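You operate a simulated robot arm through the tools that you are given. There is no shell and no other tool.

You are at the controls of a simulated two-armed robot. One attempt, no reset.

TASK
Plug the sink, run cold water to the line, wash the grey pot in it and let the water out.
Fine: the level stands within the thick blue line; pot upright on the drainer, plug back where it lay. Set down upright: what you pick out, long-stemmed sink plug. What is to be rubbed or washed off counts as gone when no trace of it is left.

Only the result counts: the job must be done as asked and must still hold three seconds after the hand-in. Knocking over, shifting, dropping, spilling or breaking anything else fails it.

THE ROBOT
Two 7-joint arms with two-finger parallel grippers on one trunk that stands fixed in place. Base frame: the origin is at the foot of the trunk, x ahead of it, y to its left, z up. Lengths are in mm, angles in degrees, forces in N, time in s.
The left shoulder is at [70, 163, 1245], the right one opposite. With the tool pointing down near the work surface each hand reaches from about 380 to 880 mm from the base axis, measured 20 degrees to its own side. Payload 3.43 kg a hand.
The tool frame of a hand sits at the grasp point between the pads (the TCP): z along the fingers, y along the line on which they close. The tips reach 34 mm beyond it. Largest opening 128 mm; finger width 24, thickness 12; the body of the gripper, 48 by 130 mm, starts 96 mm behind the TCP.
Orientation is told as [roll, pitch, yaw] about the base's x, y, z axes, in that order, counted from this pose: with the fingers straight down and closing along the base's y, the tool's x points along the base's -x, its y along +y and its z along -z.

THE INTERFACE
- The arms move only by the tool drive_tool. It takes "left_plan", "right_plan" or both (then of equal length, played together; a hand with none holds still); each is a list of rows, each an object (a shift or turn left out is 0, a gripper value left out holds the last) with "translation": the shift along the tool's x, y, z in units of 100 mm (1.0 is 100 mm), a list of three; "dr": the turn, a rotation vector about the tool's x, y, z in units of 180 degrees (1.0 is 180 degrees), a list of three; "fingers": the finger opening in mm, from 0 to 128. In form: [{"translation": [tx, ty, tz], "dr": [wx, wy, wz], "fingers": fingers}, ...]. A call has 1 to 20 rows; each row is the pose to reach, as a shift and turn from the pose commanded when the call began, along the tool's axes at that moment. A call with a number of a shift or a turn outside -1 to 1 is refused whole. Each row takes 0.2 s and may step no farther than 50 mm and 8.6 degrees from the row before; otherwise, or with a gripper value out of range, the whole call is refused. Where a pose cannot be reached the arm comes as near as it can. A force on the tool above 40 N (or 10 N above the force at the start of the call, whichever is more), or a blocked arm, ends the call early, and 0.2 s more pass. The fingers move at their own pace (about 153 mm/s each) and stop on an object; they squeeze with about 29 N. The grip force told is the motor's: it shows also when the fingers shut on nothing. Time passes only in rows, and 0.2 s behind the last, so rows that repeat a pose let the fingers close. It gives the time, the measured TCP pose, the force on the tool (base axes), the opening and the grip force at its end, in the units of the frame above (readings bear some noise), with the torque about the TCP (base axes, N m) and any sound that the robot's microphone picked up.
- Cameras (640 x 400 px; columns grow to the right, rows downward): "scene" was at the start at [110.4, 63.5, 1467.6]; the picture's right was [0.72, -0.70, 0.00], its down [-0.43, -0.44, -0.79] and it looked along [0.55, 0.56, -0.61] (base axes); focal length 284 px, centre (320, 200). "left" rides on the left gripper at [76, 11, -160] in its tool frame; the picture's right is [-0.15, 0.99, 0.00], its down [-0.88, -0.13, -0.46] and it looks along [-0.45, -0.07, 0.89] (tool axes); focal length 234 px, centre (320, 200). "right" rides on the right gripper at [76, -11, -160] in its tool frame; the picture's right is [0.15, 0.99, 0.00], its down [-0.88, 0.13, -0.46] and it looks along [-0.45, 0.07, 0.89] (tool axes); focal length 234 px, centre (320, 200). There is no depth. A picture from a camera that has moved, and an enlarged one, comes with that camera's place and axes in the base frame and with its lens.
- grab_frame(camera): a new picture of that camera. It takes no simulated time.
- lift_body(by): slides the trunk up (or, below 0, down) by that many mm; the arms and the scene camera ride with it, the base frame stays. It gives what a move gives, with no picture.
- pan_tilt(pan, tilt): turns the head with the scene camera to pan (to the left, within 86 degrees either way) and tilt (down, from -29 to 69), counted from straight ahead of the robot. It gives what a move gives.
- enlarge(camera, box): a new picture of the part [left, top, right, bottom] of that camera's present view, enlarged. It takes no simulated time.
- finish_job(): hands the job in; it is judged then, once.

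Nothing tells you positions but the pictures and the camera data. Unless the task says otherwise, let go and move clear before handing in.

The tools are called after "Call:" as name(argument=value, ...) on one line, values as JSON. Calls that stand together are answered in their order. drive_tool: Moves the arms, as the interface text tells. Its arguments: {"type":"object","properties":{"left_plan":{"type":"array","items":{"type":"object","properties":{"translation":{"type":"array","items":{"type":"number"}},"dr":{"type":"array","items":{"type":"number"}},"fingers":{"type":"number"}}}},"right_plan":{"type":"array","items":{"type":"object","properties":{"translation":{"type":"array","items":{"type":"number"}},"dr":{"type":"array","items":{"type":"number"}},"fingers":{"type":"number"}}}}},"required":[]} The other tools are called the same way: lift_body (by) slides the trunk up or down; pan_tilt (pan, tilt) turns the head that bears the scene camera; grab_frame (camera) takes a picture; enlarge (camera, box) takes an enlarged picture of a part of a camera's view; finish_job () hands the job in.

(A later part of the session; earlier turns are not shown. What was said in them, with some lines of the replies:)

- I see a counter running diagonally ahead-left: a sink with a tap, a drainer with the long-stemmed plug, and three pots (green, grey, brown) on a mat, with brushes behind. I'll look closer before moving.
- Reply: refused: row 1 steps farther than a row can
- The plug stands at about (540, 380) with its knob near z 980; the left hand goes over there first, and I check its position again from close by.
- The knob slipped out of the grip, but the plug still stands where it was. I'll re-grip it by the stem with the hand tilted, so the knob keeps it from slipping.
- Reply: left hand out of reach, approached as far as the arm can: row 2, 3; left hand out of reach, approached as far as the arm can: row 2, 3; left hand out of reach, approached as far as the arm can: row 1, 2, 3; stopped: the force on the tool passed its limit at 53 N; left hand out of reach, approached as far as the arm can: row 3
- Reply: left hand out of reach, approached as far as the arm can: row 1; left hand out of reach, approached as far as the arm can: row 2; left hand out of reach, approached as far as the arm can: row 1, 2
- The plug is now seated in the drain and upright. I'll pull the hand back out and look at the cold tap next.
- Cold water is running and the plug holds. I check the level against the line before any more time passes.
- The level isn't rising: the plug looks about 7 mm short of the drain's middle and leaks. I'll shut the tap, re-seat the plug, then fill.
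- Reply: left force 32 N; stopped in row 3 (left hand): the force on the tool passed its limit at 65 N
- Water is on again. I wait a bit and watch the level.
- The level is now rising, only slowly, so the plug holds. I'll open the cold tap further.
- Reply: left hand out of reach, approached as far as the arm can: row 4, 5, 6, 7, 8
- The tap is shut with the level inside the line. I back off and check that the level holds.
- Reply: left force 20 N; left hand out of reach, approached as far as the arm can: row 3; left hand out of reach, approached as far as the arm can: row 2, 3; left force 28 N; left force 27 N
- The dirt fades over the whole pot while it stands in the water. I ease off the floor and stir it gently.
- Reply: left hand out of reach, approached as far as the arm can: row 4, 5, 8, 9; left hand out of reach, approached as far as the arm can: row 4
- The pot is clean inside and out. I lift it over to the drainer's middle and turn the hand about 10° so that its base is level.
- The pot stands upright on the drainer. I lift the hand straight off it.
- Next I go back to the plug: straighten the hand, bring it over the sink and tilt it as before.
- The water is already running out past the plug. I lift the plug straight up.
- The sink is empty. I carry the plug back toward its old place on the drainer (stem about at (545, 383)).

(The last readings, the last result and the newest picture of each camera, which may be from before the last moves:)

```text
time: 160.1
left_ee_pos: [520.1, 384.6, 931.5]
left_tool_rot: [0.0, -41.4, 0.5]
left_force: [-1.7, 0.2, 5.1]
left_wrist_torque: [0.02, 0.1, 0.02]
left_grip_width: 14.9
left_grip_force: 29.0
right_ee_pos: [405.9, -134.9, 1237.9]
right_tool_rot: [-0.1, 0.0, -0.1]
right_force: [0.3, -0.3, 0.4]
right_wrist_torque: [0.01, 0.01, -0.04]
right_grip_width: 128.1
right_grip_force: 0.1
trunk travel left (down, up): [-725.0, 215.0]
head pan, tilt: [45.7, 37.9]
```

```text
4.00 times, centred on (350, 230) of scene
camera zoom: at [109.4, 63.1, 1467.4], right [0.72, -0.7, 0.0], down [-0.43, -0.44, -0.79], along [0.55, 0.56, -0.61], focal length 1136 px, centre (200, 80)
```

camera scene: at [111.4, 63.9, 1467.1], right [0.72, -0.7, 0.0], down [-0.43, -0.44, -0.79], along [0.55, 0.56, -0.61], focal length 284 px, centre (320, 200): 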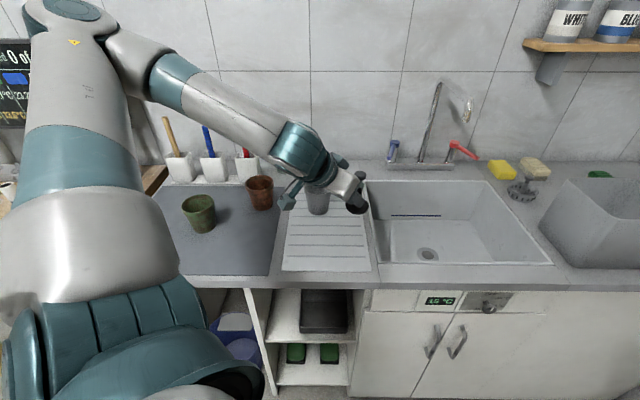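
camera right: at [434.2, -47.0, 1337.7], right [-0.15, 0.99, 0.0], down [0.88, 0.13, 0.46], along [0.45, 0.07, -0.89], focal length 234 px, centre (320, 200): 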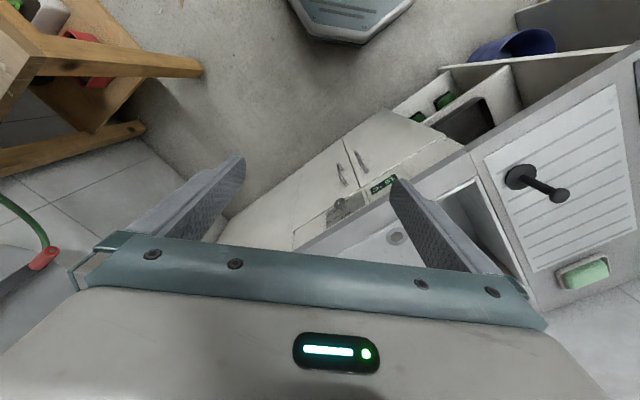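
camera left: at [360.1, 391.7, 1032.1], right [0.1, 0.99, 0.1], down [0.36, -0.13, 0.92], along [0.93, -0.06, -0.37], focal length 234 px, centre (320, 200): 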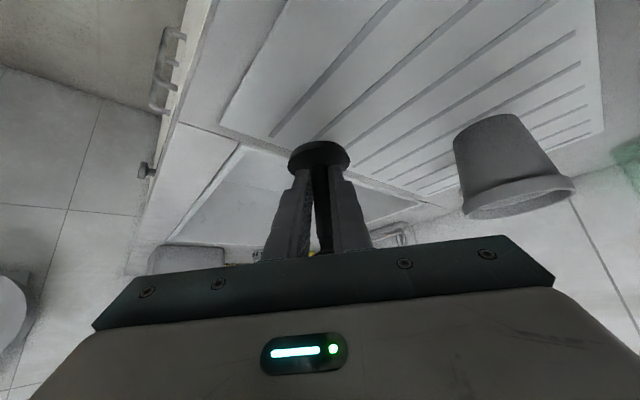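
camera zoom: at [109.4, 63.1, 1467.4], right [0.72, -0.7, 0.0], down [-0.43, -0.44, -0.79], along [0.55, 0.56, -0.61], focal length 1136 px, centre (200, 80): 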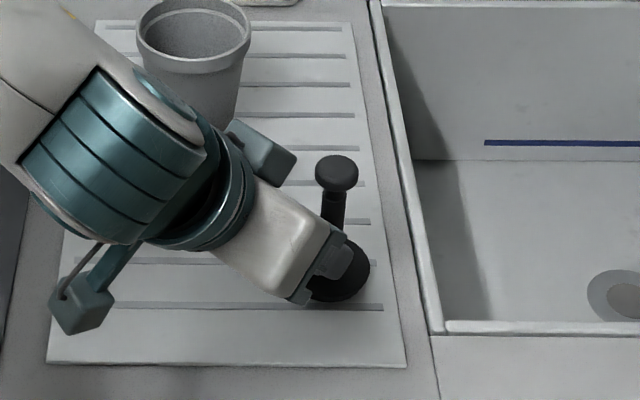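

Call:
drive_tool(left_plan=[{"fingers": 20}, {"fingers": 40}, {"fingers": 50}, {"fingers": 50}])

Call:
enlarge(camera="scene", box=[290, 180, 410, 280])

Call:
grab_frame(camera="left")

```text
time: 161.1
left_ee_pos: [521.4, 384.2, 931.0]
left_tool_rot: [0.1, -41.3, 0.4]
left_force: [0.5, -0.2, 0.0]
left_wrist_torque: [0.0, 0.04, 0.0]
left_grip_width: 50.0
left_grip_force: 0.0
right_ee_pos: [407.3, -134.6, 1236.5]
right_tool_rot: [0.0, 0.0, 0.0]
right_force: [-0.6, -1.0, -0.3]
right_wrist_torque: [-0.03, -0.03, 0.01]
right_grip_width: 128.0
right_grip_force: 0.1
trunk travel left (down, up): [-725.0, 215.0]
head pan, tilt: [45.7, 37.9]
```

```text
4.00 times, centred on (350, 230) of scene
camera zoom: at [110.3, 63.4, 1467.2], right [0.72, -0.7, 0.0], down [-0.43, -0.44, -0.79], along [0.55, 0.56, -0.61], focal length 1136 px, centre (200, 80)
```

zoom: 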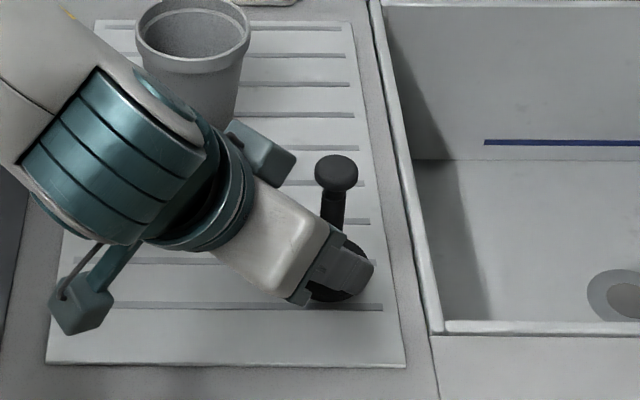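

```text
taken
camera left: at [357.7, 392.8, 999.4], right [0.1, 0.99, 0.1], down [0.36, -0.13, 0.92], along [0.93, -0.06, -0.37], focal length 234 px, centre (320, 200)
```

left: 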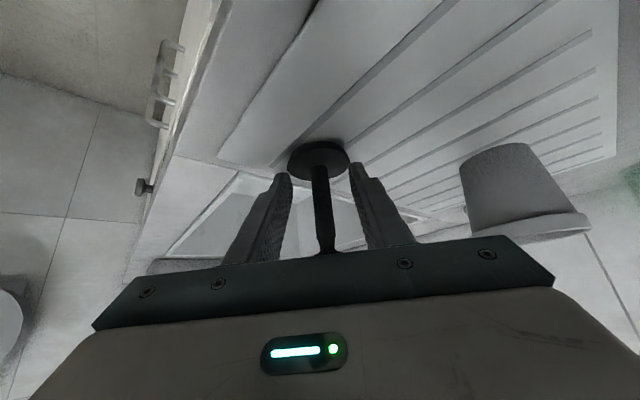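

The plug stands freely at its old spot. I back the hand out along its own axis, then raise it clear.

Call:
drive_tool(left_plan=[{"translation": [0, 0, -0.25]}, {"translation": [0, 0, -0.5]}, {"translation": [0, 0, -0.75]}])

Call:
drive_tool(left_plan=[{"translation": [-0.2, 0.1, -0.3]}, {"translation": [-0.4, 0.2, -0.6]}, {"translation": [-0.6, 0.3, -0.9]}])

Call:
grab_frame(camera="scene")

Call:
enlarge(camera="scene", box=[290, 180, 410, 280])

```text
time: 161.8
left_ee_pos: [484.8, 391.4, 981.7]
left_tool_rot: [0.0, -41.3, 0.5]
left_force: [0.2, 0.4, -0.3]
left_wrist_torque: [0.0, 0.01, 0.02]
left_grip_width: 49.8
left_grip_force: 0.0
left hand out of reach, approached as far as the arm can: row 3
right_ee_pos: [406.6, -134.2, 1236.7]
right_tool_rot: [0.0, 0.0, -0.1]
right_force: [-0.1, 0.4, 0.3]
right_wrist_torque: [-0.04, -0.01, 0.02]
right_grip_width: 128.1
right_grip_force: 0.0
trunk travel left (down, up): [-725.0, 215.0]
head pan, tilt: [45.7, 37.9]
```

```text
time: 162.7
left_ee_pos: [475.5, 426.1, 1090.5]
left_tool_rot: [-0.2, -41.3, 0.5]
left_force: [-0.3, -0.9, 0.5]
left_wrist_torque: [0.0, -0.01, -0.03]
left_grip_width: 50.1
left_grip_force: 0.0
left hand out of reach, approached as far as the arm can: row 1, 2, 3
right_ee_pos: [407.8, -134.8, 1236.2]
right_tool_rot: [0.0, 0.0, 0.0]
right_force: [-0.5, 0.5, -0.3]
right_wrist_torque: [-0.02, 0.0, 0.0]
right_grip_width: 128.0
right_grip_force: 0.0
trunk travel left (down, up): [-725.0, 215.0]
head pan, tilt: [45.7, 37.9]
```

```text
taken
camera scene: at [110.5, 63.1, 1467.2], right [0.72, -0.7, 0.0], down [-0.43, -0.44, -0.79], along [0.55, 0.56, -0.61], focal length 284 px, centre (320, 200)
```

scene: 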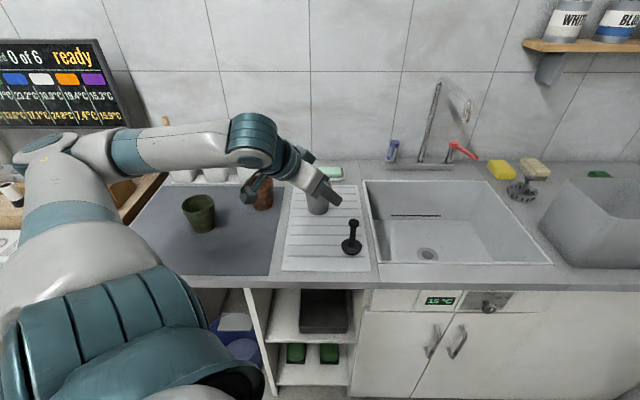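

```text
4.00 times, centred on (350, 230) of scene
camera zoom: at [110.5, 63.1, 1467.2], right [0.72, -0.7, 0.0], down [-0.43, -0.44, -0.79], along [0.55, 0.56, -0.61], focal length 1136 px, centre (200, 80)
```

zoom: 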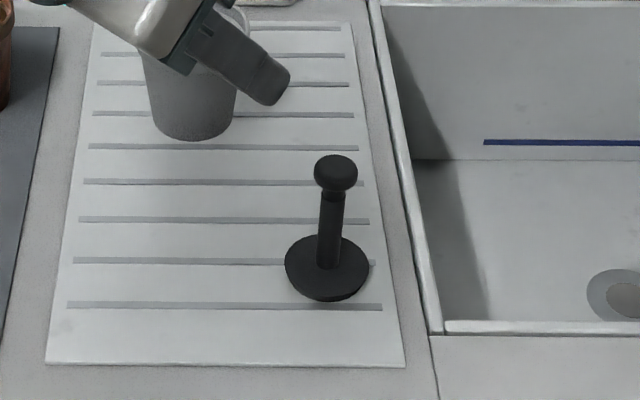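

Call:
lift_body(by=120)

Call:
grab_frame(camera="scene")

Call:
enlarge(camera="scene", box=[180, 170, 400, 300])

Call:
enlarge(camera="scene", box=[360, 150, 580, 300])

Call:
grab_frame(camera="left")

```text
time: 164.2
left_ee_pos: [475.2, 426.7, 1208.9]
left_tool_rot: [-0.1, -41.2, 0.5]
left_force: [0.0, 0.4, -0.1]
left_wrist_torque: [-0.01, -0.01, 0.0]
left_grip_width: 49.9
left_grip_force: 0.1
right_ee_pos: [407.3, -134.6, 1357.0]
right_tool_rot: [0.0, 0.0, 0.1]
right_force: [0.5, -0.2, 0.8]
right_wrist_torque: [0.02, -0.01, 0.0]
right_grip_width: 128.0
right_grip_force: 0.1
trunk travel left (down, up): [-845.0, 95.0]
head pan, tilt: [45.7, 37.9]
```

```text
taken
camera scene: at [110.6, 63.5, 1587.1], right [0.72, -0.7, 0.0], down [-0.43, -0.44, -0.79], along [0.55, 0.56, -0.61], focal length 284 px, centre (320, 200)
```

scene: 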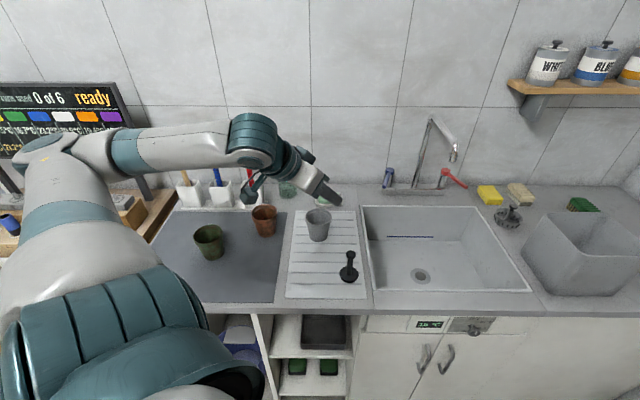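

```text
2.91 times, centred on (290, 235) of scene
camera zoom: at [110.6, 63.5, 1587.1], right [0.72, -0.7, 0.0], down [-0.43, -0.44, -0.79], along [0.55, 0.56, -0.61], focal length 826 px, centre (407, 98)
```

zoom: 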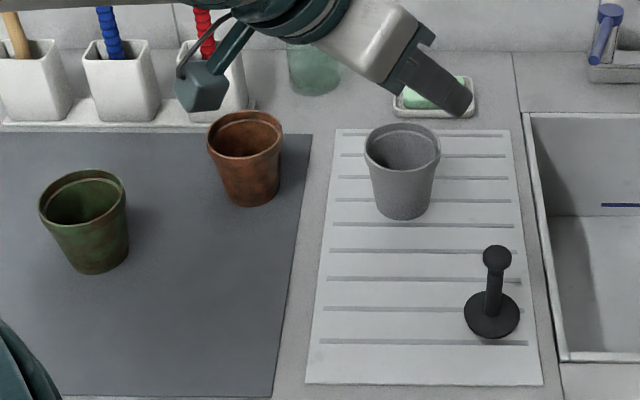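

```text
2.67 times, centred on (470, 225) of scene
camera zoom: at [110.6, 63.5, 1587.1], right [0.72, -0.7, 0.0], down [-0.43, -0.44, -0.79], along [0.55, 0.56, -0.61], focal length 758 px, centre (-80, 133)
```

zoom: 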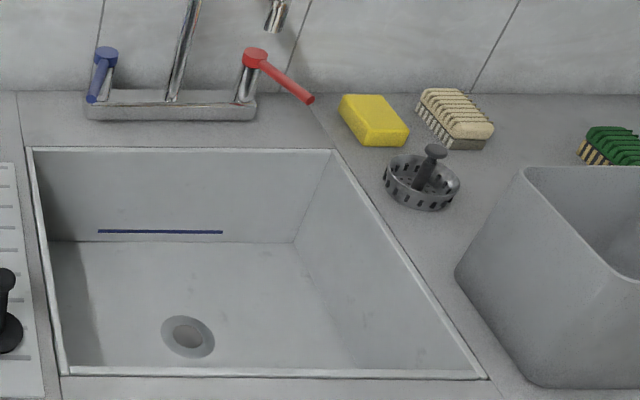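

```text
taken
camera left: at [312.7, 436.0, 1278.6], right [0.1, 0.99, 0.1], down [0.36, -0.13, 0.92], along [0.93, -0.06, -0.37], focal length 234 px, centre (320, 200)
```

left: 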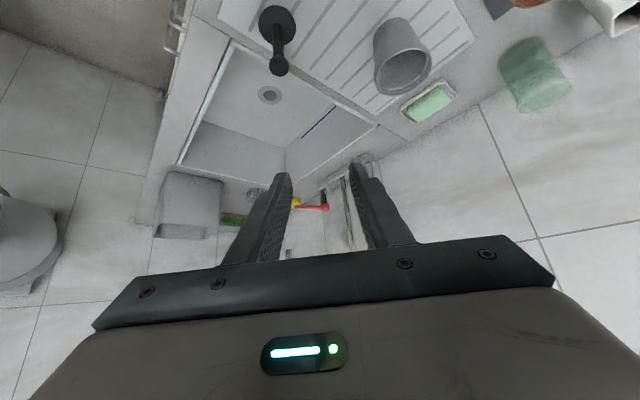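

The sink has drained and the cold tap is shut. The pot stands clean and upright on the drainer, the plug is back at its old spot, and both hands are clear, so I hand in.

Call:
finish_job()

```text
The job is handed in.
```

I plugged the sink, ran cold water to the line, washed the grey pot, let the water out and handed the job in. The result hasn't come back yet.

- **Water level:** it stood inside the thick blue line when I shut the cold tap, and it held there. On the first try the plug sat off-centre and leaked. I shut the tap, let that water drain, re-seated the plug and filled again.
- **Pot:** no dirt showed in any camera view, inside or out. It stands upright in the middle of the drainer.
- **Plug:** it slipped out of my first grip without falling or moving. It is now back at its starting spot and upright, matching the first picture to within about a pixel.
- **Draining:** the water started running out when I gripped the plug, just before I lifted it. The sink is empty now.
- **Contact:** while working in the sink, the left arm touched something twice, most likely the sink edge, and stopped at the force limit (53 N and 65 N). Nothing looked moved or damaged in the last pictures.
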